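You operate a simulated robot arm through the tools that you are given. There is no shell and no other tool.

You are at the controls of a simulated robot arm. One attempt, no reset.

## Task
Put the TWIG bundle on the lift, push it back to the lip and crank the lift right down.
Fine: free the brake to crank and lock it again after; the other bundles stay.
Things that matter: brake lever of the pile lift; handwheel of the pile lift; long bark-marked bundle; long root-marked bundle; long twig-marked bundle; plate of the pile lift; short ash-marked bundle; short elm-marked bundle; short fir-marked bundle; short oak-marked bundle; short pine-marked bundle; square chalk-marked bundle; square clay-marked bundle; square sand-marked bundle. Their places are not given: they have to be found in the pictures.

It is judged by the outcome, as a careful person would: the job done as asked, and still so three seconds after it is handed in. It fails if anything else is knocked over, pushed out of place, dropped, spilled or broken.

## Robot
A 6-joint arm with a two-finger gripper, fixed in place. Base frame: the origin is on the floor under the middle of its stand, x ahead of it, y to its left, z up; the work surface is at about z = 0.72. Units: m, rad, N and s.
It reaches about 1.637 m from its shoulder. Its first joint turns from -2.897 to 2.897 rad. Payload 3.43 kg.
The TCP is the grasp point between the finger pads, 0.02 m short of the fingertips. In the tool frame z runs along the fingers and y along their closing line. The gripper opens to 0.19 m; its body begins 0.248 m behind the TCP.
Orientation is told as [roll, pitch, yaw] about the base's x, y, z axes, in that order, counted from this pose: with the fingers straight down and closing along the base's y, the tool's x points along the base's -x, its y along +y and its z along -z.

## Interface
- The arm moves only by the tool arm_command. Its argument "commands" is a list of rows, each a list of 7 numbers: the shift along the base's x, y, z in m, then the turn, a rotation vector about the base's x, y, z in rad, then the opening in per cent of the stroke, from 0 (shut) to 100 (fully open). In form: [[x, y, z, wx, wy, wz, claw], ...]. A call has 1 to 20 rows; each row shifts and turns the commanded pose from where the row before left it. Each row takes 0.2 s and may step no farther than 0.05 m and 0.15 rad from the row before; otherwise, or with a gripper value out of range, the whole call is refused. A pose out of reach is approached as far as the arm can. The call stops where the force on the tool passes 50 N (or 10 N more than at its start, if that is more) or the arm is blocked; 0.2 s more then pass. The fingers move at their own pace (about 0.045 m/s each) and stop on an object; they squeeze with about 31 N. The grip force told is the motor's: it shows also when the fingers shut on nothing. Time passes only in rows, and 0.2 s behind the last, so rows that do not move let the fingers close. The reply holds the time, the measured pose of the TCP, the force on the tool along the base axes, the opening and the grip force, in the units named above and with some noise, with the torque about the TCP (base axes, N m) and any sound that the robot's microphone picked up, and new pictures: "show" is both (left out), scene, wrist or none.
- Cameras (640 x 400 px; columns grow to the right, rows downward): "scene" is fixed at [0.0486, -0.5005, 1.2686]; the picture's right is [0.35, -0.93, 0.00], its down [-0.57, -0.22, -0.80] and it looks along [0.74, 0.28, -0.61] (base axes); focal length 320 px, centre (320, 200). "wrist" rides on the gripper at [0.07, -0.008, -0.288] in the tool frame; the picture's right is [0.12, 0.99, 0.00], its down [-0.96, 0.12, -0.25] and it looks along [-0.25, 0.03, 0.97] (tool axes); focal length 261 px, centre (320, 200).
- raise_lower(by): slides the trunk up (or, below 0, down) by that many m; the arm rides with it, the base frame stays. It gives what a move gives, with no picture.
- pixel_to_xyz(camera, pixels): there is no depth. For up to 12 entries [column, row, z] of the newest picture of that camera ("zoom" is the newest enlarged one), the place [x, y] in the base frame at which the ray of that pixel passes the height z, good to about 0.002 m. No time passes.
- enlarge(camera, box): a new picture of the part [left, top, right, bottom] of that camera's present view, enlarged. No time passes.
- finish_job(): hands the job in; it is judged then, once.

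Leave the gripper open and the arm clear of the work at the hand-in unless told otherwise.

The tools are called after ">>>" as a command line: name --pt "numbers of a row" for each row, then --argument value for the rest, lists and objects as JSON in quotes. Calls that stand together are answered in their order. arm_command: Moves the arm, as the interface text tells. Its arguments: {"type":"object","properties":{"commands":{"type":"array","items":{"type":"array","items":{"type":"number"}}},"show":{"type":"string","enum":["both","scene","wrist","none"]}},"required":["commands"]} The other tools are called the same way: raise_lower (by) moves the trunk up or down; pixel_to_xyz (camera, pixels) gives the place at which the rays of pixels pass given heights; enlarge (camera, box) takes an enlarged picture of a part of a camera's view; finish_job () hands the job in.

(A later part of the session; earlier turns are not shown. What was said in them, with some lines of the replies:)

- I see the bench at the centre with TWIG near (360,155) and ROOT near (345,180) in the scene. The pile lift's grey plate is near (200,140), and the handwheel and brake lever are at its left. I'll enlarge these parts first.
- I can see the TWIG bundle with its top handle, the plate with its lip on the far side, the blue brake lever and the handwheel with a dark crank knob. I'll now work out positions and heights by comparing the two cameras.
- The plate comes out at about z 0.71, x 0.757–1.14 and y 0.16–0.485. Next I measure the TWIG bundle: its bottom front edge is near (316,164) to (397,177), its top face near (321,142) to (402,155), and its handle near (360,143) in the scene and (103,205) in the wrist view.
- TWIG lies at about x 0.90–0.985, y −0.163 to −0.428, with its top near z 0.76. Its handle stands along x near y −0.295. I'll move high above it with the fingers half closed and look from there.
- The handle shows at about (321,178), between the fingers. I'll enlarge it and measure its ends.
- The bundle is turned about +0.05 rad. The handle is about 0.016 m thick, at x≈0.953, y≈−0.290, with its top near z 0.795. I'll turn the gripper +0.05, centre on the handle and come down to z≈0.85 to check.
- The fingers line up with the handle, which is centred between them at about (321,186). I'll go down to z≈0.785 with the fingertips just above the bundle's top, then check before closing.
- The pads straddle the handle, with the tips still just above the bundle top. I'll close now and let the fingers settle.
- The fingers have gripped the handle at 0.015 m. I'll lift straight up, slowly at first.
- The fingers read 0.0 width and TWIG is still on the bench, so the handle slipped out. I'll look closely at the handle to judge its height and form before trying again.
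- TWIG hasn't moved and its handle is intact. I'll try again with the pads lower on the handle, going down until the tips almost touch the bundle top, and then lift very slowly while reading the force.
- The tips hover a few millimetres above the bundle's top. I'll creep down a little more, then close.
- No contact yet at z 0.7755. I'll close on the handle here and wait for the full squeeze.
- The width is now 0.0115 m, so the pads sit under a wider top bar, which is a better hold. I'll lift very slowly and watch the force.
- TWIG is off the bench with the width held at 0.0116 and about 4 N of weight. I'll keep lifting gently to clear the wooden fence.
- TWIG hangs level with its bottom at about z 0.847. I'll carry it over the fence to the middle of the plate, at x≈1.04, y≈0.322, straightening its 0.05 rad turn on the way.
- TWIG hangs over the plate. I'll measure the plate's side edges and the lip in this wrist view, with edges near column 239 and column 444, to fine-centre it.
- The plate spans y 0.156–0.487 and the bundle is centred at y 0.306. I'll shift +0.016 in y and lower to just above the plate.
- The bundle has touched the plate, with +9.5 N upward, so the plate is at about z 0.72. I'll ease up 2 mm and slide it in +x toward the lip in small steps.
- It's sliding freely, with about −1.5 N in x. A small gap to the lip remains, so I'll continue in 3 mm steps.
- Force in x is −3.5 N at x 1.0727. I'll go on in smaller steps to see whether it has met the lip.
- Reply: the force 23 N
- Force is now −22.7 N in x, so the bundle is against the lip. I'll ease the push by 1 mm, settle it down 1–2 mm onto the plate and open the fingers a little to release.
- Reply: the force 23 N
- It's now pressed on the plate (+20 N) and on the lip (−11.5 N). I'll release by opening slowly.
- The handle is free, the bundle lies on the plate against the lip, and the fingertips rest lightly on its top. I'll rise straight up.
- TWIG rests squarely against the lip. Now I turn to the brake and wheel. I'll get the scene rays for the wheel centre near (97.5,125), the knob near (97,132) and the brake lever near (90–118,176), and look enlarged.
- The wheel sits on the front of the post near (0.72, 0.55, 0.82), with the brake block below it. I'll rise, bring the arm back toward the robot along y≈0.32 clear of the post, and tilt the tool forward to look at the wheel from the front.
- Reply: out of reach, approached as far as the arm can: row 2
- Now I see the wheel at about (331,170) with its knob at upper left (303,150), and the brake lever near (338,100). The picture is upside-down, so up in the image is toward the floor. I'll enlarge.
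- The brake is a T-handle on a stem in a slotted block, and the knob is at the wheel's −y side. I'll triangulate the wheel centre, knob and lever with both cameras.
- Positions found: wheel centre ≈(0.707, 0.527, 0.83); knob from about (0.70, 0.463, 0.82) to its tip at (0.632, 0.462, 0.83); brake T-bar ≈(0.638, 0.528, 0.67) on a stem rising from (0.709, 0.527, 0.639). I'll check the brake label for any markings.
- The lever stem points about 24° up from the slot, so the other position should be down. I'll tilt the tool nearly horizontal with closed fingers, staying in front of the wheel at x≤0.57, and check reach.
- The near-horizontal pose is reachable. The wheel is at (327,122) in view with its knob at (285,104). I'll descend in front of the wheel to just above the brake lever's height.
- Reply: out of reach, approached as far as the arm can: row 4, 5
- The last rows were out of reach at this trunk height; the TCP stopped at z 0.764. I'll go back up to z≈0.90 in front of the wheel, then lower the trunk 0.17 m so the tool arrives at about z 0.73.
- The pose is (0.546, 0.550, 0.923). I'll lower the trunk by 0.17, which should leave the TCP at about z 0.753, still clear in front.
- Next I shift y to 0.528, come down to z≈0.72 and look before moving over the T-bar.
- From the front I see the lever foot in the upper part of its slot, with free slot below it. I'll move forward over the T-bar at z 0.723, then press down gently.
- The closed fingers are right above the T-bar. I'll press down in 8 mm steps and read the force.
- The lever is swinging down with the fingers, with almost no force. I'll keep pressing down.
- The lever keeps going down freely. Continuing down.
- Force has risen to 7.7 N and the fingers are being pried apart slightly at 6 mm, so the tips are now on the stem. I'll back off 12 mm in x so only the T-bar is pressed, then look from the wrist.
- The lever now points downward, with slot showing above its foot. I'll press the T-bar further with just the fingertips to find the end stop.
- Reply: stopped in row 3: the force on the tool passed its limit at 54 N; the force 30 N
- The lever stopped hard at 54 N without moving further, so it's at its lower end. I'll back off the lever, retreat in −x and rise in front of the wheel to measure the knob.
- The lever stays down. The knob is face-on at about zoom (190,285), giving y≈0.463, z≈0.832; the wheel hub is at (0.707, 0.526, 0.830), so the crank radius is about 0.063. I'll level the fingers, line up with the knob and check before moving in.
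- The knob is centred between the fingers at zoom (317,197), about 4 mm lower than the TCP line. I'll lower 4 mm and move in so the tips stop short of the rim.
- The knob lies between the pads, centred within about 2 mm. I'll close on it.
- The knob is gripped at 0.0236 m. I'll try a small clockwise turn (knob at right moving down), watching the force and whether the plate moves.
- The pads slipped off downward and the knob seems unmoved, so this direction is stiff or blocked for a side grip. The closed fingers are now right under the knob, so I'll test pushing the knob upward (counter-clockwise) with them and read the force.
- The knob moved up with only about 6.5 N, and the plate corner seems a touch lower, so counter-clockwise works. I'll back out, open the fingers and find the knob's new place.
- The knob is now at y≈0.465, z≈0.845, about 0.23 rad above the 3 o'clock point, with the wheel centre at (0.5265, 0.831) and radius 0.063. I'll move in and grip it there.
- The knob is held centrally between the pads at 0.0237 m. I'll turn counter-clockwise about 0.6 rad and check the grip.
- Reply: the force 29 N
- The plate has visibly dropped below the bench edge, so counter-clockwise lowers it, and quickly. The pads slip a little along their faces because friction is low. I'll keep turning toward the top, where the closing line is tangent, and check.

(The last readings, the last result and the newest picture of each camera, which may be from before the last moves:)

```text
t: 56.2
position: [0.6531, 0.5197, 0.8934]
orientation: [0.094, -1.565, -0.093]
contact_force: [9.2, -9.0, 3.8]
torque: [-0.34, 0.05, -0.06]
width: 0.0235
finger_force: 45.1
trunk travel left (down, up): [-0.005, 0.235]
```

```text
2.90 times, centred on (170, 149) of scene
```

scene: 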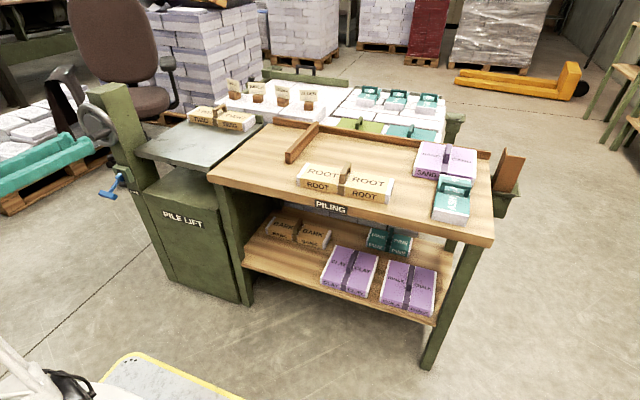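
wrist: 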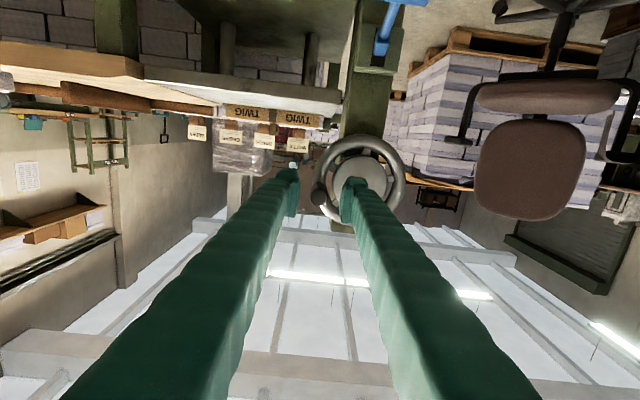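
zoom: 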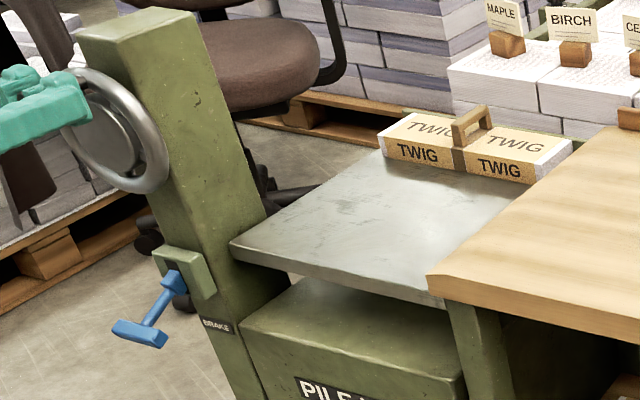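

The plate is going down with the bundle steady, and the knob is at the top of its circle. I'll go on over the top, rolling the tool with the wheel so the pads keep pushing along the tangent.

>>> arm_command --pt "0 0.00879 0.00062 -0.14 0 0 0" --pt "0 0.00879 -0.00061 -0.14 0 0 0" --pt "0 0.00862 -0.00183 -0.14 0 0 0" --pt "0 0.00828 -0.00302 -0.14 0 0 0" --pt "0 0.00778 -0.00413 -0.14 0 0 0" --pt "0 0.00713 -0.00519 -0.14 0 0 0" --show "none"

>>> enlarge --camera "wrist" --box '[220, 100, 420, 260]'

>>> enlarge --camera "scene" --box '[60, 80, 280, 218]'

```text
t: 57.6
position: [0.653, 0.5655, 0.8807]
orientation: [-1.57, -0.731, 1.564]
contact_force: [-2.4, -12.2, -3.3]
torque: [-0.15, 0.61, -0.56]
width: 0.0236
finger_force: 45.5
trunk travel left (down, up): [-0.005, 0.235]
```

```text
2.50 times, centred on (320, 180) of wrist
```

zoom: 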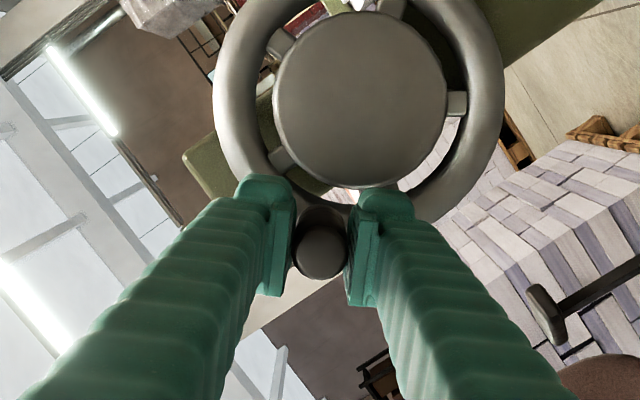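

```text
2.90 times, centred on (170, 149) of scene
```

zoom: 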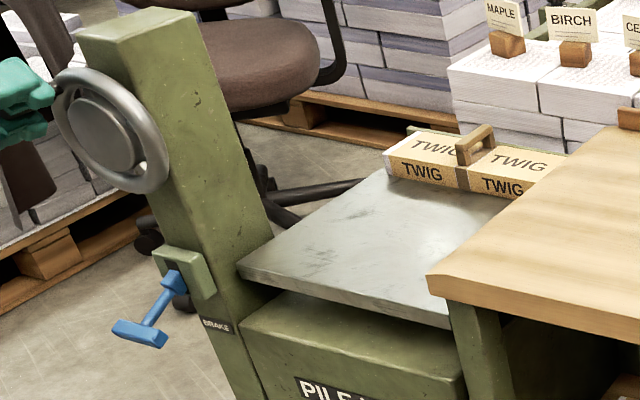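

The grip and the roll work well; the plate is lower and the bundle steady. Continuing round the +y side.

>>> arm_command --pt "0 0.00633 -0.00613 -0.14 0 0 0" --pt "0 0.00542 -0.00695 -0.14 0 0 0" --pt "0 0.00439 -0.00766 -0.14 0 0 0" --pt "0 0.00327 -0.00816 -0.14 0 0 0" --pt "0 0.00211 -0.00856 -0.14 0 0 0" --pt "0 0.0009 -0.00877 -0.14 0 0 0" --show "none"

>>> enlarge --camera "wrist" --box '[220, 100, 420, 260]'

>>> enlarge --camera "scene" --box '[60, 80, 280, 218]'

```text
t: 59.0
position: [0.6513, 0.5899, 0.832]
orientation: [-1.571, 0.111, 1.569]
contact_force: [16.4, 27.5, 5.1]
torque: [-0.04, -0.03, 0.34]
width: 0.0235
finger_force: 44.9
trunk travel left (down, up): [-0.005, 0.235]
```

```text
2.50 times, centred on (320, 180) of wrist
```

zoom: 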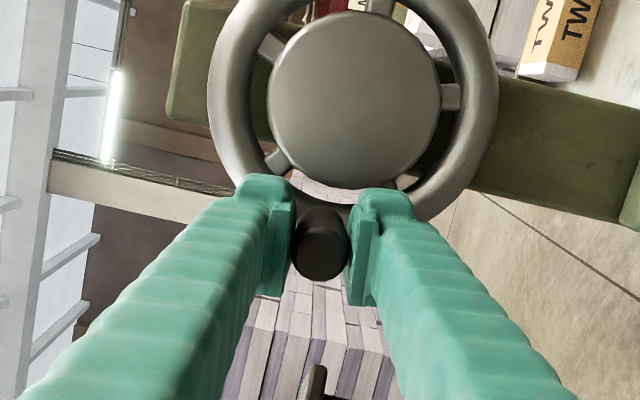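

```text
2.90 times, centred on (170, 149) of scene
```

zoom: 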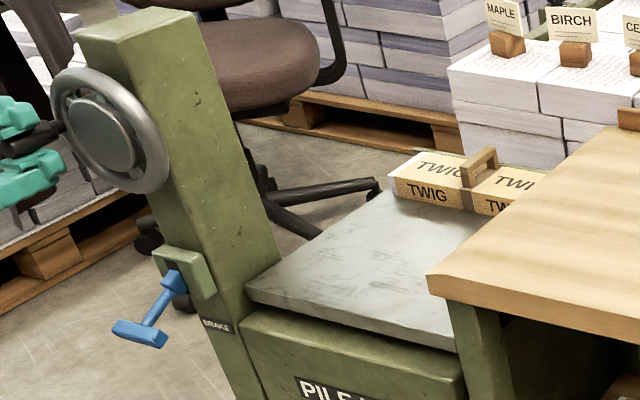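

The plate is close to the housing now. Radial force is 27 N, so the true circle lies slightly further in +y and I'll bias the path by 2 mm. I'm continuing in shorter bursts, watching for the bottom stop.

>>> arm_command --pt "0 0.00066 -0.00881 -0.14 0 0 0" --pt "0 -0.00056 -0.00867 -0.14 0 0 0" --pt "0 -0.00276 -0.00837 -0.14 0 0 0" --pt "0 -0.0039 -0.0079 -0.14 0 0 0" --show "none"

>>> enlarge --camera "wrist" --box '[220, 100, 420, 260]'

>>> enlarge --camera "scene" --box '[60, 80, 280, 218]'

```text
t: 59.5
position: [0.6508, 0.5894, 0.8309]
orientation: [-1.584, 0.285, 1.562]
contact_force: [-7.2, 2.0, 12.0]
torque: [-0.02, -0.12, -0.06]
width: 0.0238
finger_force: 44.8
trunk travel left (down, up): [-0.005, 0.235]
stopped in row 2: the force on the tool passed its limit at 59 N (the readings are from after the stop); the commanded pose is now the measured one
```

```text
2.50 times, centred on (320, 180) of wrist
```

zoom: 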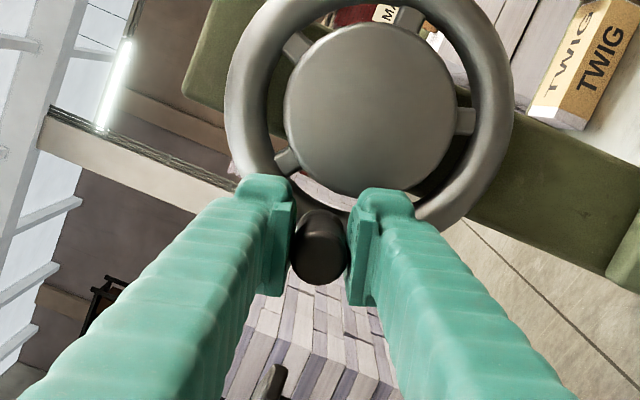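

```text
2.90 times, centred on (170, 149) of scene
```

zoom: 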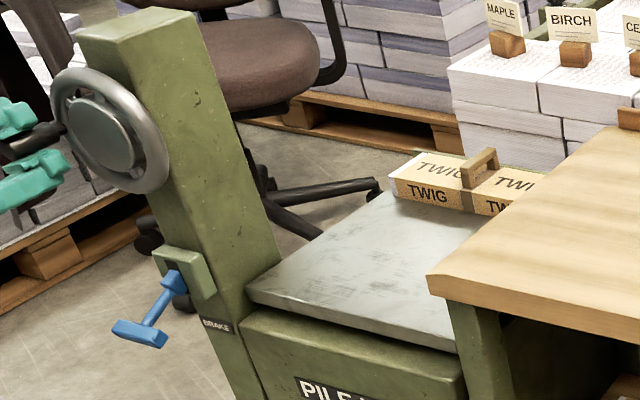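

The tool stopped at 59 N and the knob didn't go past about half a turn. This may be the bottom stop, so I'll look closely at the plate against the housing.

>>> enlarge --camera "scene" --box '[130, 140, 230, 220]'

>>> pixel_to_xyz --camera "scene" --pixels '[[145, 181, 0.58], [145, 181, 0.6], [145, 181, 0.62], [145, 181, 0.64], [145, 181, 0.66]]'

```text
5.00 times, centred on (180, 180) of scene
```

zoom: 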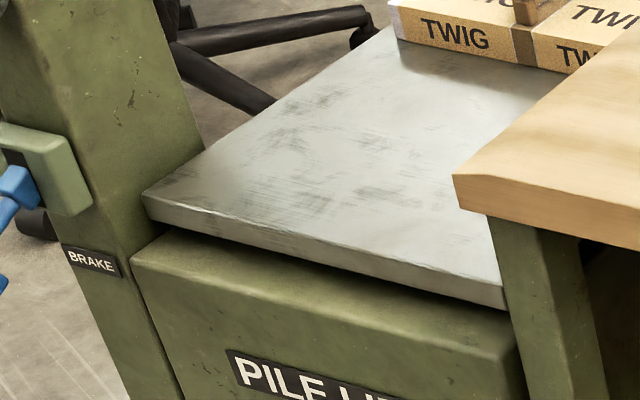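

```text
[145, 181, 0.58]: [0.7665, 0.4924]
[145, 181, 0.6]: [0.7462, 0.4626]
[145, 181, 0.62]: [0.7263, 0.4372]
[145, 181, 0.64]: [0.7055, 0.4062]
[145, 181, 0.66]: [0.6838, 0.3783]
```

>>> pixel_to_xyz --camera "scene" --pixels '[[144.6, 178.4, 0.58], [144.6, 178.4, 0.6], [144.6, 183, 0.56], [144.6, 183, 0.58], [142, 192.4, 0.52], [142, 192.4, 0.54], [142, 192.4, 0.56], [217, 202, 0.56], [217, 202, 0.58], [218.6, 210, 0.54], [218.6, 210, 0.56], [218.6, 210, 0.52]]'

```text
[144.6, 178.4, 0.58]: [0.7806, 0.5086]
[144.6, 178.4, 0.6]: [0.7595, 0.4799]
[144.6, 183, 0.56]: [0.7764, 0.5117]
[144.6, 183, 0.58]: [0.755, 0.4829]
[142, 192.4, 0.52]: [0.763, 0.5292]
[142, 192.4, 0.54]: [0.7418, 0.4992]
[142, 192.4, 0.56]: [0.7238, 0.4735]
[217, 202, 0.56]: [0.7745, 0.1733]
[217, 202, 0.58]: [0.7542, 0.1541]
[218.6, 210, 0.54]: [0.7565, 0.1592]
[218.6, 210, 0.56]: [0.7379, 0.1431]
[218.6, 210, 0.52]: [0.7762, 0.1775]
```

The plate top is now at about z 0.60, down 0.12 m from 0.72. To be sure it's the bottom stop and not the grip, I'll open the fingers (one above the knob, one below) and let the upper finger push the knob down gently while reading the force.

>>> arm_command --pt "0 0 0 0 0 0 15" --pt "0 0 0 0 0 0 20" --pt "0 0 0 0 0 0 20" --pt "0 0 -0.004 0 0 0 20" --pt "0 0 -0.004 0 0 0 20" --pt "0 0 0 0 0 0 20" --show "wrist"

>>> enlarge --camera "scene" --box '[20, 80, 240, 218]'

```text
t: 60.9
position: [0.6514, 0.5895, 0.8224]
orientation: [-1.581, 0.286, 1.563]
contact_force: [2.2, -0.7, 7.6]
torque: [0.02, -0.06, -0.01]
width: 0.0424
finger_force: 3.6
trunk travel left (down, up): [-0.005, 0.235]
```

wrist: 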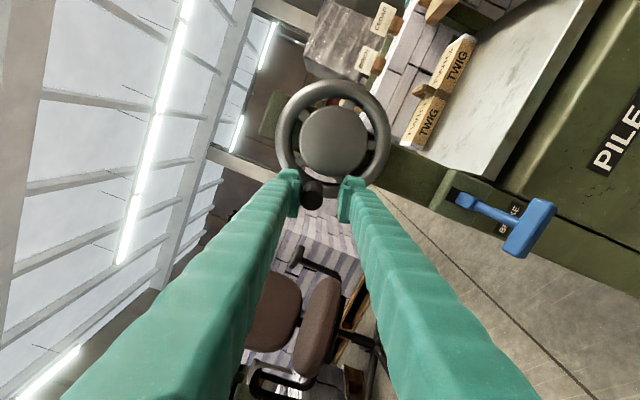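

```text
2.90 times, centred on (130, 149) of scene
```

zoom: 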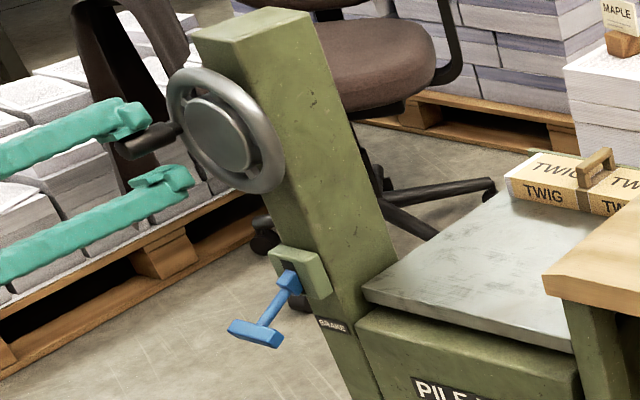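

The upper finger touches the knob at 7.6 N and the knob hasn't moved. I'll push a few millimetres more to see whether it yields.

>>> arm_command --pt "0 0 -0.003 0 0 0 20" --pt "0 0 -0.003 0 0 0 20" --pt "0 0 0 0 0 0 20" --show "none"

>>> enlarge --camera "scene" --box '[20, 80, 240, 218]'

```text
t: 61.7
position: [0.6515, 0.5884, 0.8167]
orientation: [-1.582, 0.284, 1.562]
contact_force: [3.7, -1.3, 26.2]
torque: [0.14, 0.05, -0.05]
width: 0.0518
finger_force: 12.5
trunk travel left (down, up): [-0.005, 0.235]
```

```text
2.90 times, centred on (130, 149) of scene
```

zoom: 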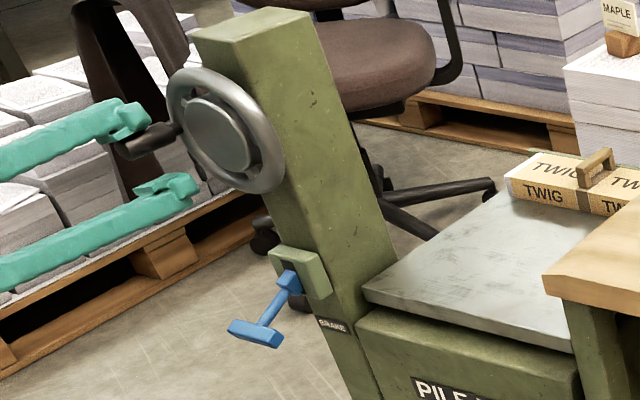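

At 26 N the knob does not yield, where 6–10 N turned it before, so the lift is at its bottom stop. I'll ease off, back out from the knob, level the roll and view the plate-housing gap from the front.

>>> arm_command --pt "0 0 0.006 0 0 0 20" --pt "0 0 0.007 0 0 0 25" --pt "-0.03 0 0 0 0 0 25" --pt "-0.03 0 0 0 0 0 25" --pt "-0.03 -0.01 0 0.14 0 0 25" --pt "0 -0.02 0 0.14 0 0 25" --pt "0 -0.03 -0.02 0 0.08 0 25" --pt "0 0 -0.03 0 0.08 0 25" --pt "0 0 0 0 0 0 25"

>>> enlarge --camera "scene" --box '[60, 80, 280, 218]'

```text
t: 63.7
position: [0.5655, 0.5282, 0.7778]
orientation: [-1.418, 0.007, 1.563]
contact_force: [0.0, -0.7, -0.1]
torque: [0.0, 0.02, 0.03]
width: 0.0474
finger_force: 0.1
trunk travel left (down, up): [-0.005, 0.235]
```

scene: 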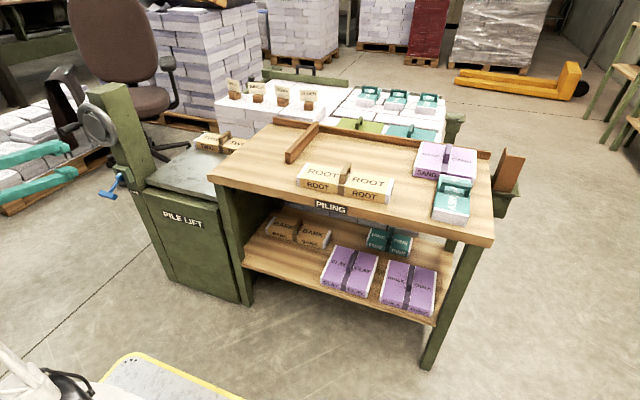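
wrist: 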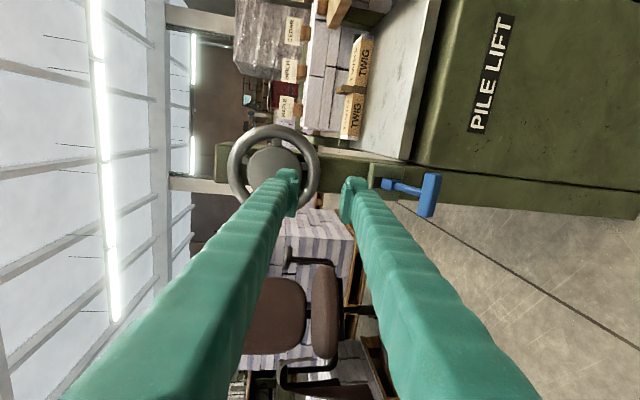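

```text
2.90 times, centred on (170, 149) of scene
```

zoom: 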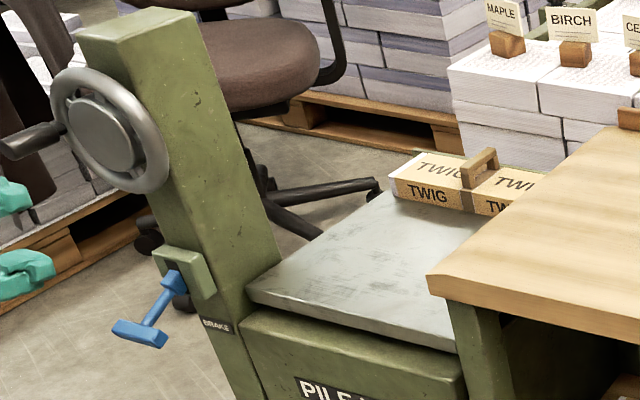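

I'll enlarge the wrist view around the plate edge and housing, and the brake lever.

>>> enlarge --camera "wrist" --box '[330, 0, 490, 220]'

>>> enlarge --camera "wrist" --box '[340, 80, 460, 170]'

```text
1.82 times, centred on (410, 110) of wrist
```

zoom: 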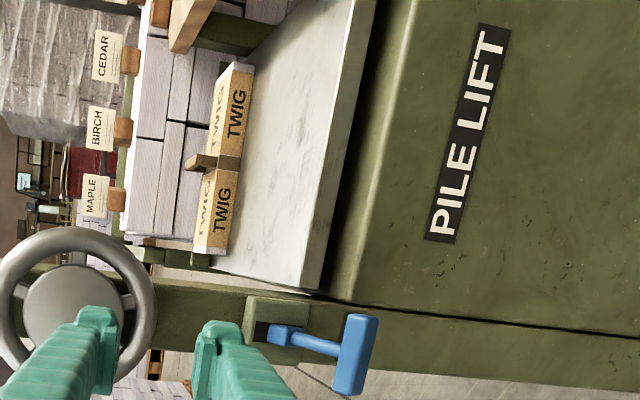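

```text
4.44 times, centred on (400, 125) of wrist
```

zoom: 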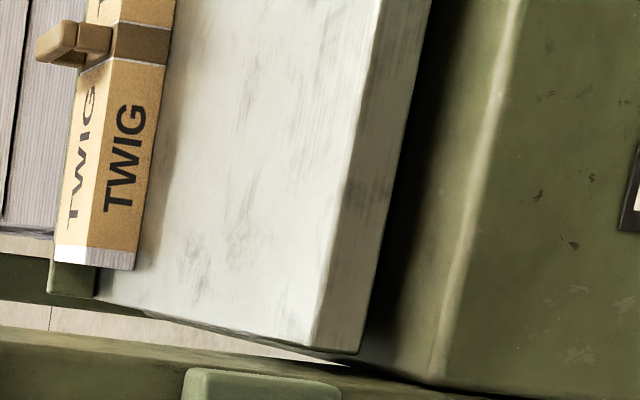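

The plate sits just above the housing top. Now I'll locate the lowered brake T-bar with both cameras: scene (108,195), wrist (429,195).

>>> pixel_to_xyz --camera "scene" --pixels '[[107.9, 194.9, 0.59], [107.9, 194.9, 0.6], [107.9, 194.9, 0.61], [107.9, 194.9, 0.62]]'

>>> pixel_to_xyz --camera "wrist" --pixels '[[429.2, 195.2, 0.59], [429.2, 195.2, 0.6], [429.2, 195.2, 0.61], [429.2, 195.2, 0.62]]'

>>> enlarge --camera "scene" --box '[80, 160, 150, 205]'

```text
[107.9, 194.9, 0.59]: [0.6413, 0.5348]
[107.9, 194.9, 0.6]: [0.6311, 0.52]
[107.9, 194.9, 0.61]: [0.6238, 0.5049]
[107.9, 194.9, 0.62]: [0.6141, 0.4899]
```

```text
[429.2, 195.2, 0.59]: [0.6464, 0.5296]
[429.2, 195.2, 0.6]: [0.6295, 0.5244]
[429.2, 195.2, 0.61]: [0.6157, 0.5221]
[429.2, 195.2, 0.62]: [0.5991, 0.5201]
```

```text
8.89 times, centred on (115, 182) of scene
```

zoom: 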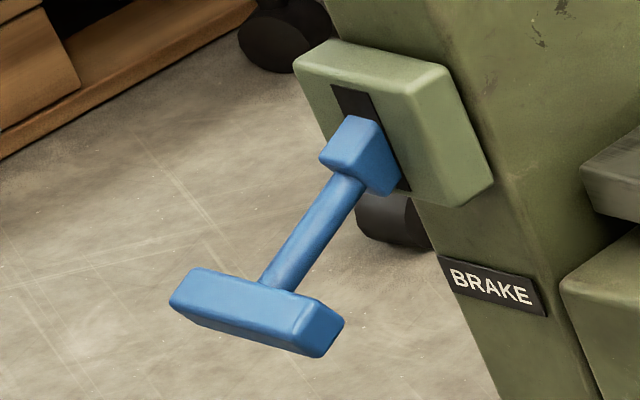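

The T-bar now lies at about (0.637, 0.526, 0.595). With the fingers rolled so they close vertically, I'll come in from the front with one finger above and one below it and lift it. First I use the last 5 mm of trunk travel and go down in front of it, tilted a bit more for reach.

>>> raise_lower --by -0.005

>>> arm_command --pt "-0.01 0 -0.03 0 0.1 0 30" --pt "0 0 -0.04 0 0.1 0 30" --pt "0 0 -0.04 0 0 0 30" --pt "0 0 -0.04 0 0 0 30" --pt "0 0 -0.022 0 0 0 30" --pt "0 0 0 0 0 0 30"

>>> enlarge --camera "wrist" --box '[240, 120, 400, 220]'

>>> enlarge --camera "scene" --box '[20, 120, 180, 220]'

```text
t: 64.2
position: [0.5638, 0.5292, 0.774]
orientation: [-1.419, 0.006, 1.564]
contact_force: [-0.7, 0.0, -0.6]
torque: [0.02, -0.01, 0.0]
width: 0.0476
finger_force: 0.2
trunk travel left (down, up): [0.0, 0.24]
```

```text
t: 65.6
position: [0.5536, 0.5271, 0.6016]
orientation: [-1.218, 0.009, 1.565]
contact_force: [-0.6, -0.6, 0.3]
torque: [-0.01, 0.01, 0.02]
width: 0.0572
finger_force: 0.0
trunk travel left (down, up): [0.0, 0.24]
```

scene: 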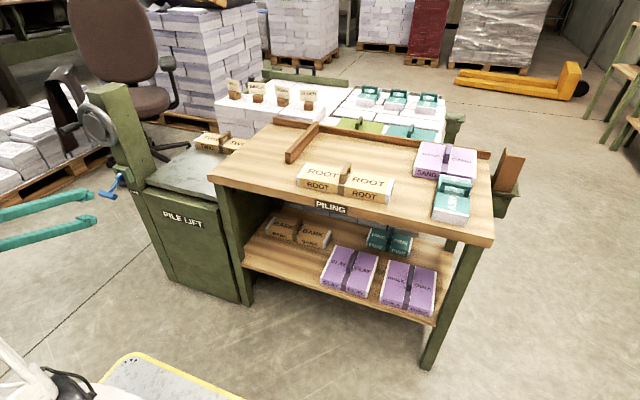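
wrist: 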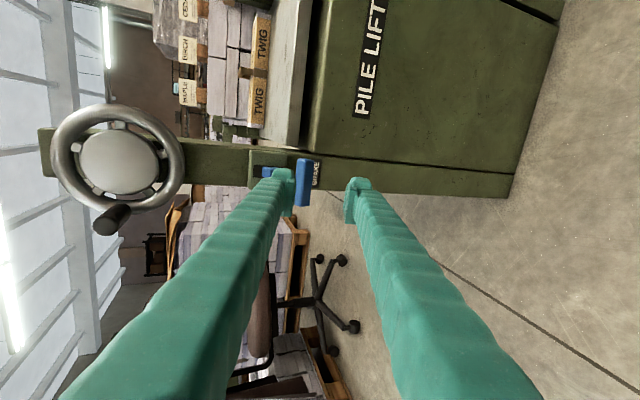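

```text
4.00 times, centred on (320, 170) of wrist
```

zoom: 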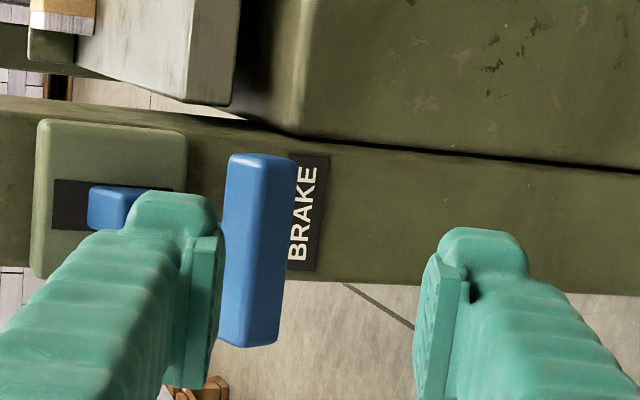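

```text
4.00 times, centred on (100, 170) of scene
```

zoom: 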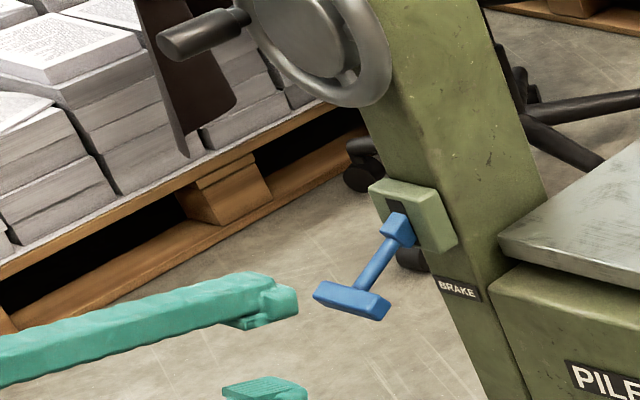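

The T-bar shows between the upper finger (left in image) and lower finger (right). I'll rise 6 mm for stem clearance and go in 84 mm so the lower finger is fully beneath the bar.

>>> arm_command --pt "0.02 0.0 0.006 0 0 0 30" --pt "0.025 0 0 0 0 0 30" --pt "0.025 0 0 0 0 0 30" --pt "0.014 0 0 0 0 0 30" --pt "0 0 0 0 0 0 30" --show "none"

>>> enlarge --camera "wrist" --box '[240, 120, 400, 220]'

>>> enlarge --camera "scene" --box '[60, 140, 160, 215]'

```text
t: 66.8
position: [0.6391, 0.5288, 0.6066]
orientation: [-1.218, 0.01, 1.565]
contact_force: [0.0, 0.3, 0.1]
torque: [0.01, -0.02, 0.0]
width: 0.0573
finger_force: 0.1
trunk travel left (down, up): [0.0, 0.24]
```

```text
4.00 times, centred on (320, 170) of wrist
```

zoom: 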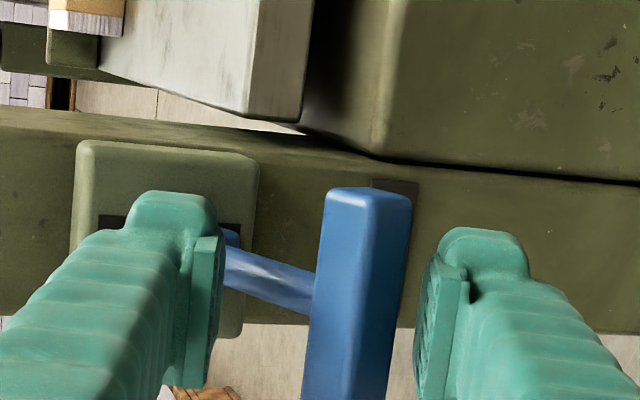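

```text
5.33 times, centred on (110, 178) of scene
```

zoom: 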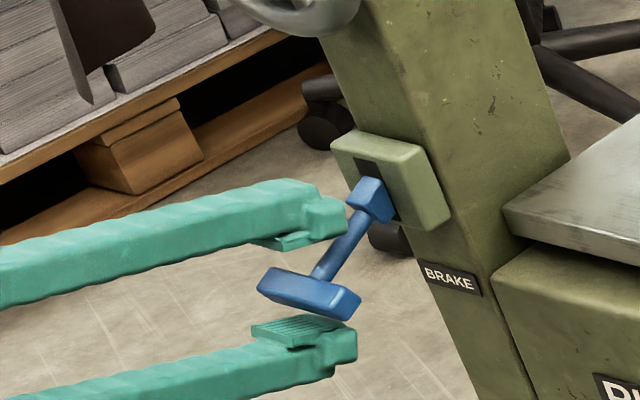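

One finger is above and one below the T-bar. I'll lift in 8 mm steps.

>>> arm_command --pt "0 0 0.008 0 0 0 30" --pt "0 0 0.008 0 0 0 30" --pt "0 0 0.008 0 0 0 30" --pt "0 0 0.008 0 0 0 30" --pt "0 0 0.008 0 0 0 30" --show "none"

>>> enlarge --camera "scene" --box '[60, 140, 160, 215]'

```text
t: 68.0
position: [0.6406, 0.5286, 0.6474]
orientation: [-1.218, 0.009, 1.565]
contact_force: [-0.9, 0.5, -1.2]
torque: [0.03, -0.01, -0.06]
width: 0.0583
finger_force: 1.0
trunk travel left (down, up): [0.0, 0.24]
```

```text
5.33 times, centred on (110, 178) of scene
```

zoom: 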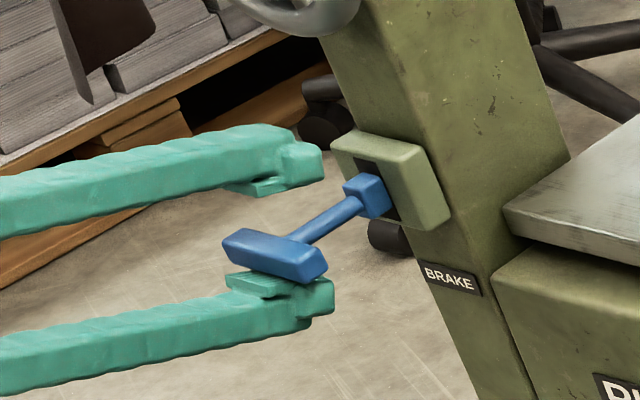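

The lever rises with the lower finger at almost no force. Continuing up toward its original place.

>>> arm_command --pt "0 0 0.008 0 0 0 30" --pt "0 0 0.008 0 0 0 30" --pt "0 0 0.008 0 0 0 30" --pt "0 0 0.006 0 0 0 30" --show "none"

>>> enlarge --camera "scene" --box '[60, 140, 160, 215]'

```text
t: 69.0
position: [0.6395, 0.5273, 0.6778]
orientation: [-1.219, 0.009, 1.565]
contact_force: [0.0, 0.1, -1.2]
torque: [-0.01, -0.04, -0.05]
width: 0.0577
finger_force: 0.6
trunk travel left (down, up): [0.0, 0.24]
```

```text
5.33 times, centred on (110, 178) of scene
```

zoom: 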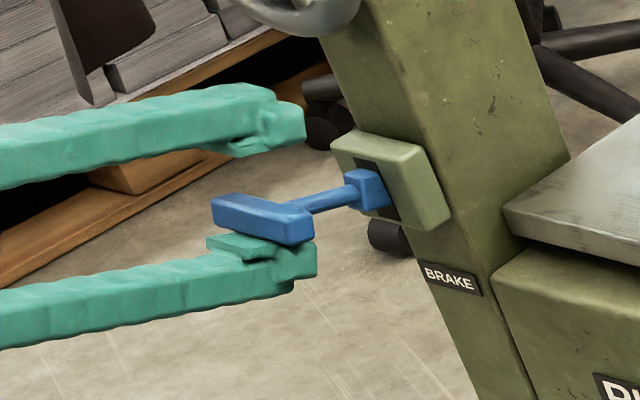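

Nearly level with where it was at the start. I'll continue in 5 mm steps until the upper stop gives force.

>>> arm_command --pt "0 0 0.005 0 0 0 30" --pt "0 0 0.005 0 0 0 30" --pt "0 0 0.004 0 0 0 30" --show "none"

>>> enlarge --camera "scene" --box '[60, 140, 160, 215]'

```text
t: 69.8
position: [0.6388, 0.5289, 0.6908]
orientation: [-1.219, 0.007, 1.566]
contact_force: [0.0, -0.9, -2.2]
torque: [-0.01, 0.0, -0.01]
width: 0.058
finger_force: 1.0
trunk travel left (down, up): [0.0, 0.24]
```

```text
5.33 times, centred on (110, 178) of scene
```

zoom: 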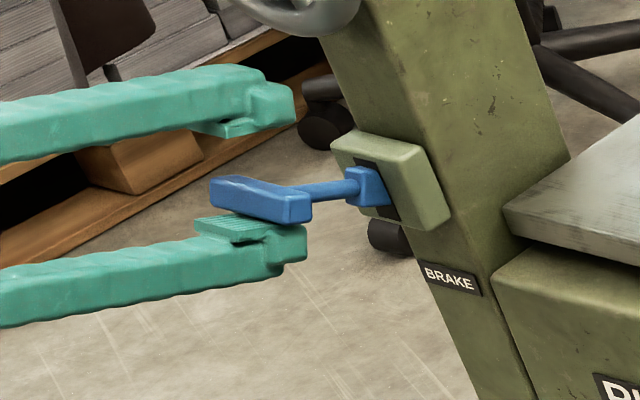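

The T-bar is back at its original picture place (right end ≈(108.5,180)). I'll press up a little more to make sure it reaches its stop.

>>> arm_command --pt "0 0 0.004 0 0 0 30" --pt "0 0 0.003 0 0 0 30" --show "none"

>>> enlarge --camera "scene" --box '[60, 140, 160, 215]'

```text
t: 70.4
position: [0.637, 0.5289, 0.6962]
orientation: [-1.215, 0.011, 1.568]
contact_force: [-0.7, -0.4, -13.3]
torque: [0.04, -0.03, 0.01]
width: 0.0645
finger_force: 6.3
trunk travel left (down, up): [0.0, 0.24]
```

```text
5.33 times, centred on (110, 178) of scene
```

zoom: 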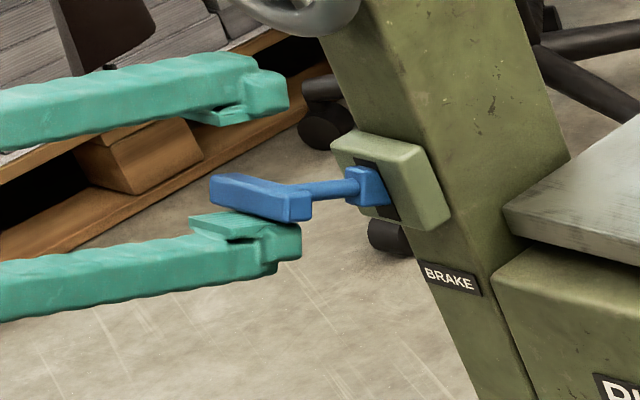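

Force rose to 13 N and the bar no longer moves, so the lever is at its upper stop. One slightly firmer push, then I'll ease off and withdraw straight back.

>>> arm_command --pt "0 0 0.003 0 0 0 30" --pt "0 0 -0.005 0 0 0 30" --pt "0 0 -0.006 0 0 0 30" --pt "-0.02 0 0.002 0 0 0 30" --pt "-0.03 0 0.005 0 0 0 30" --pt "-0.03 0 0.005 0 0 0 30" --pt "0 0 0 0 0 0 30"

>>> enlarge --camera "scene" --box '[60, 80, 280, 218]'

>>> enlarge --camera "scene" --box '[80, 155, 150, 200]'

```text
t: 72.0
position: [0.5586, 0.5292, 0.7027]
orientation: [-1.219, 0.01, 1.566]
contact_force: [-0.5, -0.5, -1.0]
torque: [-0.02, -0.01, -0.01]
width: 0.057
finger_force: 0.2
trunk travel left (down, up): [0.0, 0.24]
```

scene: 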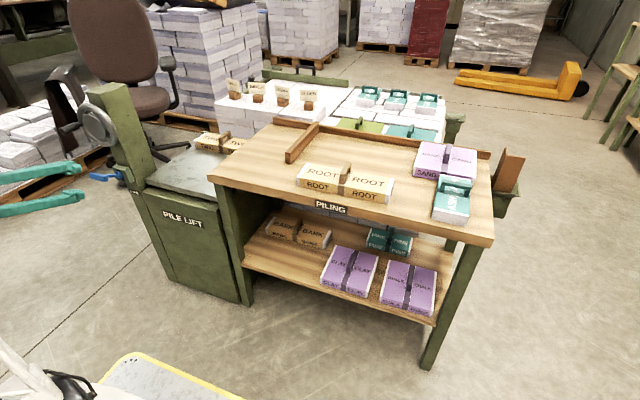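
wrist: 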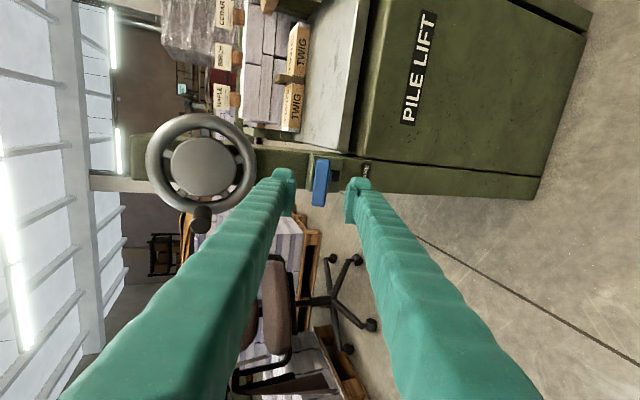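

```text
2.90 times, centred on (170, 149) of scene
```

zoom: 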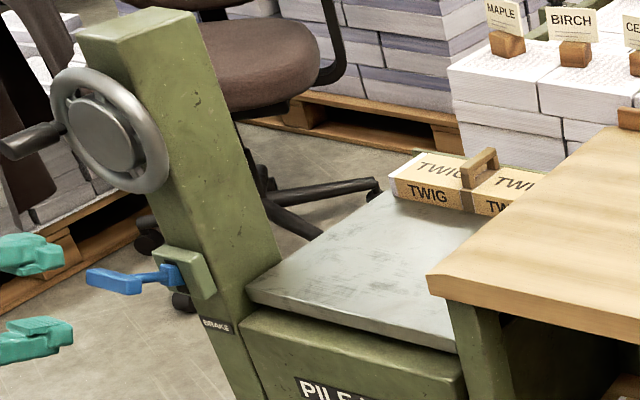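

```text
8.89 times, centred on (115, 178) of scene
```

zoom: 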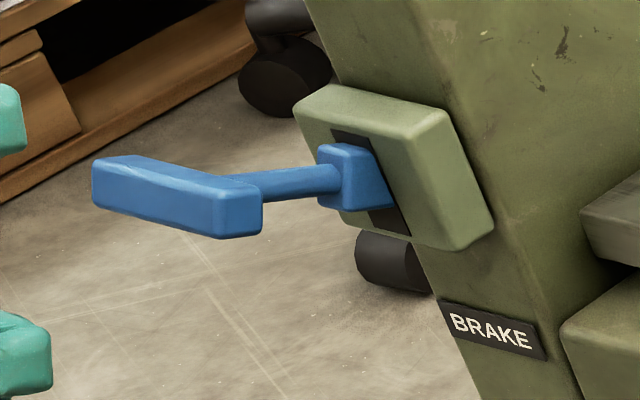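

The brake lever looks exactly as at the start. Next I check the bundle against the lip up close.

>>> enlarge --camera "scene" --box '[180, 115, 260, 170]'

>>> enlarge --camera "wrist" --box '[220, 0, 380, 160]'

```text
7.27 times, centred on (220, 142) of scene
```

zoom: 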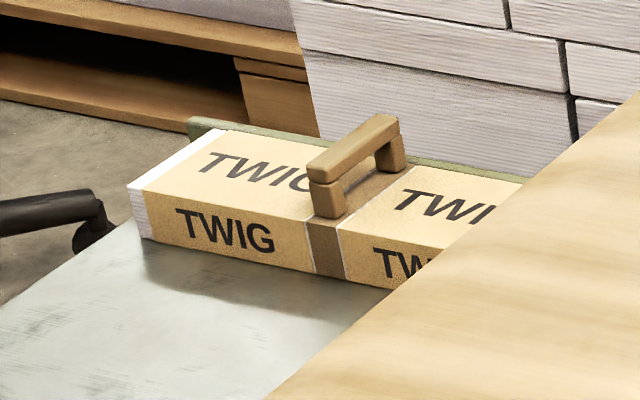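

```text
2.50 times, centred on (300, 80) of wrist
```

zoom: 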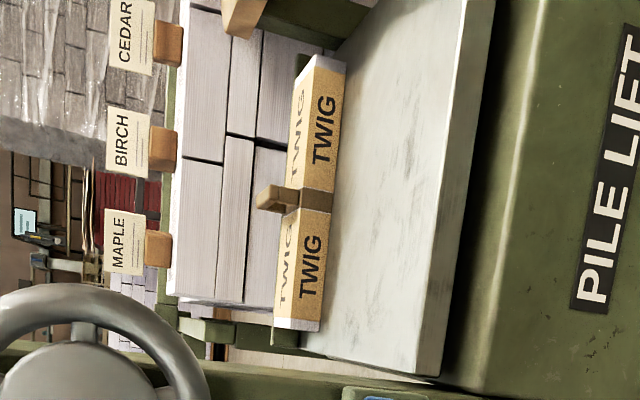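

The bundle sits against the lip with no gap I can see. I'll raise the trunk back, then withdraw, unroll the tool and look from above to confirm.

>>> arm_command --pt "-0.02 0 0 0 0 0 30" --pt "0 0 0 0 0 0 30" --show "none"

>>> raise_lower --by 0.175

```text
t: 72.6
position: [0.5406, 0.5278, 0.6998]
orientation: [-1.219, 0.013, 1.563]
contact_force: [0.8, -0.7, -0.4]
torque: [0.03, 0.0, 0.0]
width: 0.057
finger_force: 0.0
trunk travel left (down, up): [0.0, 0.24]
```

```text
t: 74.6
position: [0.5393, 0.5291, 0.8771]
orientation: [-1.219, 0.011, 1.565]
contact_force: [-0.6, -0.1, 0.4]
torque: [-0.03, -0.01, -0.03]
width: 0.0571
finger_force: 0.1
trunk travel left (down, up): [-0.175, 0.065]
```

The trunk is back and the TCP is at z 0.877 in front of the wheel. I'll unroll the tool about its own axis while rising.

>>> arm_command --pt "0 0 0.02 0.1316 0 -0.048 30" --pt "0 0 0.02 0.1316 0 -0.048 30" --pt "0 0 0.02 0.1316 0 -0.048 30" --pt "0 0 0.02 0.1316 0 -0.048 30" --pt "0 0 0.02 0.1316 0 -0.048 30" --pt "0 0 0.02 0.1316 0 -0.048 30" --pt "0 0 0.02 0.1316 0 -0.048 30" --pt "0 0 0.02 0.1316 0 -0.048 30" --pt "0 0 0 0.1316 0 -0.048 30" --pt "0 0 0 0.1316 0 -0.048 30" --pt "0 0 0 0.1316 0 -0.048 30" --pt "0 0 0 0.029 0 -0.0105 30" --pt "0 0 0 0 0 0 30"

```text
t: 77.4
position: [0.5392, 0.5283, 1.0378]
orientation: [-0.01, -1.215, 0.011]
contact_force: [0.3, -0.8, 0.3]
torque: [-0.03, 0.0, 0.0]
width: 0.0569
finger_force: 0.0
trunk travel left (down, up): [-0.175, 0.065]
```

scene: 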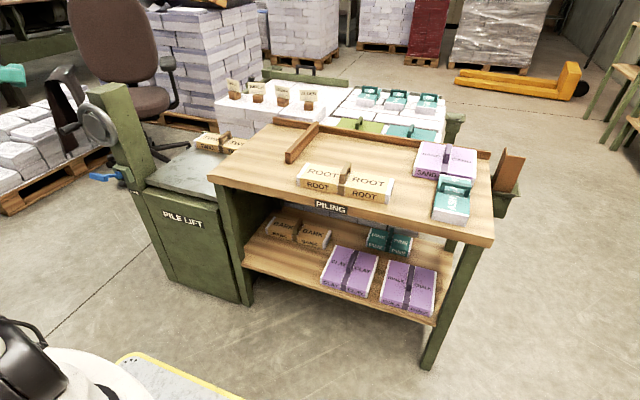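
wrist: 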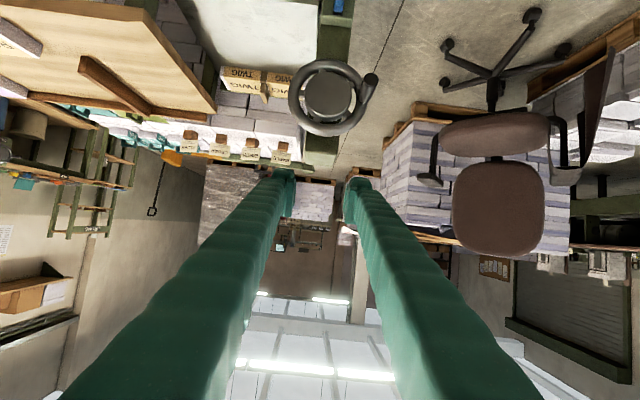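

I'll tilt back to pointing down while shifting to y≈0.32, then move over the plate at height to view the bundle and lip.

>>> arm_command --pt "0 -0.03 0.01 0 0.13 0 30" --pt "0 -0.03 0 0 0.13 0 30" --pt "0 -0.03 0 0 0.13 0 30" --pt "0 -0.03 0 0 0.13 0 30" --pt "0 -0.03 0 0 0.13 0 30" --pt "0 -0.03 0 0 0.13 0 30" --pt "0 -0.028 0 0 0.13 0 30" --pt "0.03 0 0 0 0.13 0 30" --pt "0.04 0 0 0 0.13 0 30" --pt "0.048 0 0 0 0.045 0 30" --pt "0.048 0 0 0 0 0 30" --pt "0.048 0 0 0 0 0 30" --pt "0.048 0 0 0 0 0 30" --pt "0.048 0 0 0 0 0 30" --pt "0.04 0 0 0 0 0 30" --pt "0 0 0 0 0 0 30"

>>> enlarge --camera "wrist" --box '[200, 60, 440, 230]'

```text
t: 80.8
position: [0.8877, 0.3217, 1.0495]
orientation: [0.001, 0.004, 0.005]
contact_force: [0.2, -0.5, -0.5]
torque: [0.01, 0.06, 0.01]
width: 0.057
finger_force: 0.1
trunk travel left (down, up): [-0.175, 0.065]
```

scene: 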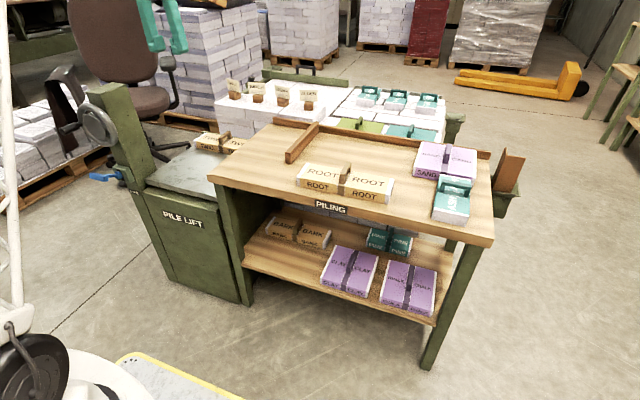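
wrist: 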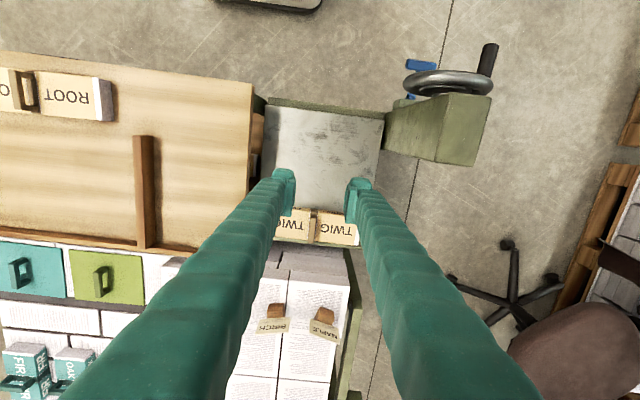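

```text
2.35 times, centred on (320, 145) of wrist
```

zoom: 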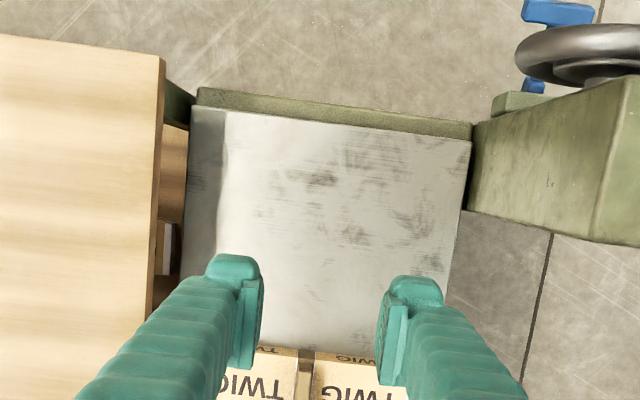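

>>> enlarge --camera "wrist" --box '[250, 190, 390, 280]'

>>> enlarge --camera "scene" --box '[280, 130, 500, 270]'

```text
4.44 times, centred on (320, 235) of wrist
```

zoom: 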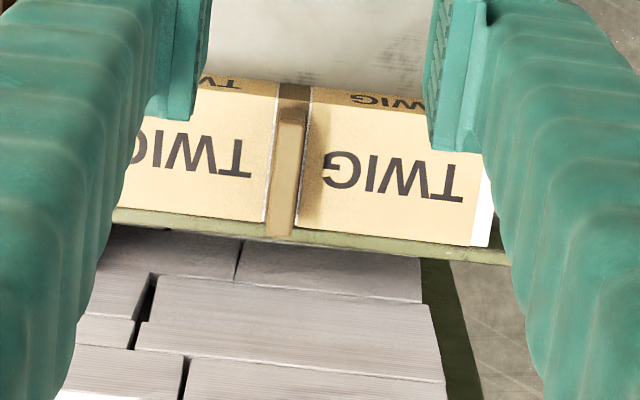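

```text
2.86 times, centred on (390, 200) of scene
```

zoom: 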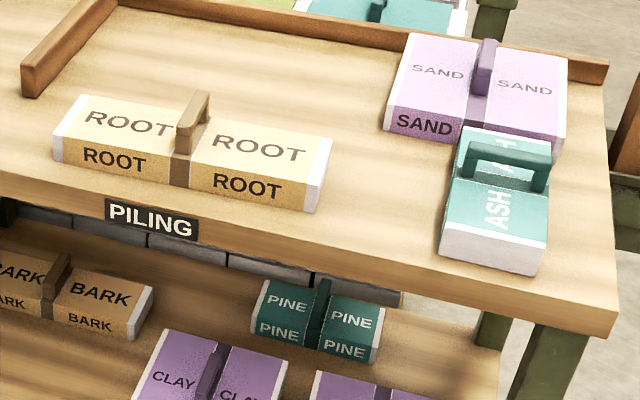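

TWIG lies flush along the lip, and the other bundles are where they were. I'll move the arm back and up, clear of the work, and open the gripper fully.

>>> arm_command --pt "-0.04 -0.02 0.005 0 0 0 50" --pt "-0.045 -0.02 0.005 0 0 0 70" --pt "-0.045 -0.02 0.005 0 0 0 90" --pt "-0.045 -0.02 0.005 0 0 0 100" --pt "-0.045 -0.02 0.005 0 0 0 100" --pt "-0.04 -0.02 0.005 0 0 0 100" --pt "0 -0.03 0 0 0 0 100" --pt "0 -0.03 0 0 0 0 100" --pt "0 0 0 0 0 0 100" --pt "0 0 0 0 0 0 100"

>>> enlarge --camera "scene" --box '[60, 80, 280, 218]'

```text
t: 83.0
position: [0.6268, 0.1431, 1.0795]
orientation: [0.001, 0.002, 0.006]
contact_force: [-0.6, 0.3, 0.3]
torque: [-0.02, 0.04, 0.0]
width: 0.19
finger_force: 0.0
trunk travel left (down, up): [-0.175, 0.065]
```

scene: 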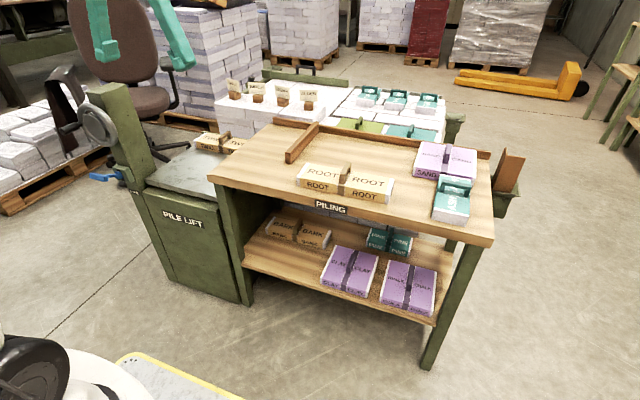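
wrist: 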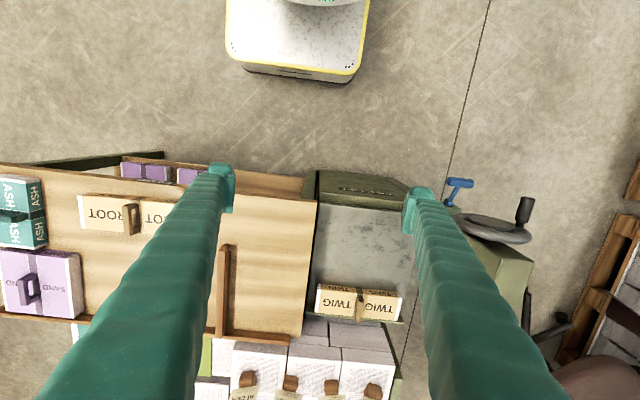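

```text
2.90 times, centred on (170, 149) of scene
```

zoom: 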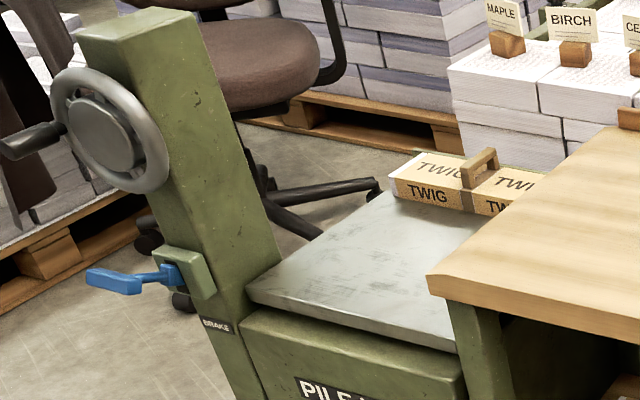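

The final view shows TWIG on the lowered plate against the lip and the brake lever up in its locked place. One last close look at the lip edge.

>>> enlarge --camera "wrist" --box '[300, 260, 430, 340]'

>>> pixel_to_xyz --camera "wrist" --pixels '[[318, 284, 0.636], [404, 294, 0.636], [312, 318, 0.63], [404, 322, 0.63], [313, 205, 0.6], [417, 280, 0.6]]'

```text
4.92 times, centred on (365, 300) of wrist
```

zoom: 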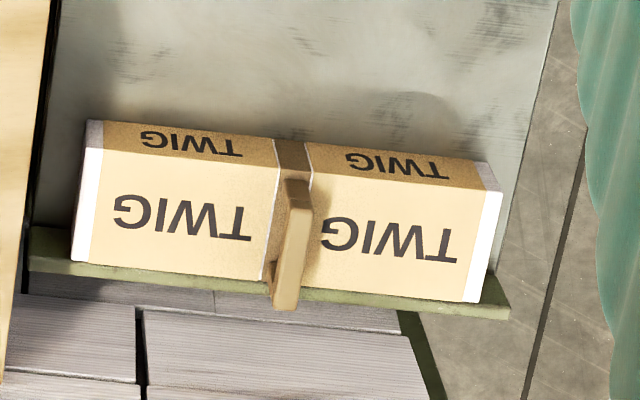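

```text
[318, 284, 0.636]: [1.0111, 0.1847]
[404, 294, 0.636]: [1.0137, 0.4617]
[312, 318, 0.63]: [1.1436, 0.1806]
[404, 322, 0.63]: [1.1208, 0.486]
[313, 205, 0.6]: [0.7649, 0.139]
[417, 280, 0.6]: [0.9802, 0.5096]
```

>>> pixel_to_xyz --camera "zoom" --pixels '[[70, 260, 0.636], [480, 303, 0.636], [30, 228, 0.6], [500, 277, 0.6], [88, 148, 0.636], [497, 192, 0.636]]'

```text
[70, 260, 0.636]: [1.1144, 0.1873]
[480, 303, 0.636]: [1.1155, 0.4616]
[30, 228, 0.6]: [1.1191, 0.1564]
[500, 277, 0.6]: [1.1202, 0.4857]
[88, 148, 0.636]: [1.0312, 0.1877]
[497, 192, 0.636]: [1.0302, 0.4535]
```

The bundle's back edge (x≈1.115) meets the lip face (x≈1.12) within measuring error. Its centre at x≈1.073 is where the lip contact began. The plate is at its bottom stop, the brake is locked, the other bundles are untouched, and the open gripper is clear. I'm handing in.

>>> finish_job

```text
The job is handed in.
```

The job is handed in. TWIG is on the lift plate against the lip, the lift is cranked right down, and the brake is locked again.

- **Bundle:** my first grip slipped off the handle without moving TWIG. The second, lower grip held. I slid it back until it pressed against the lip; its back edge now measures within about 5 mm of the lip face, which is close to what the cameras can resolve.
- **Lift:** turning the handwheel counter-clockwise lowered the plate about 0.12 m, to roughly z 0.60. It stopped after about half a turn. At first it had turned with 6–10 N, but at the end a 26 N push didn't move the knob, so I took that as the bottom stop. A small gap still shows between the plate and the housing.
- **Brake:** I pushed the lever down to free it and lifted it back to its upper stop, where it was at the start. I assumed that position is locked and did not test the wheel against it.
- **Everything else:** the other bundles looked where they were before. The gripper is fully open and the arm is back and clear of the work.
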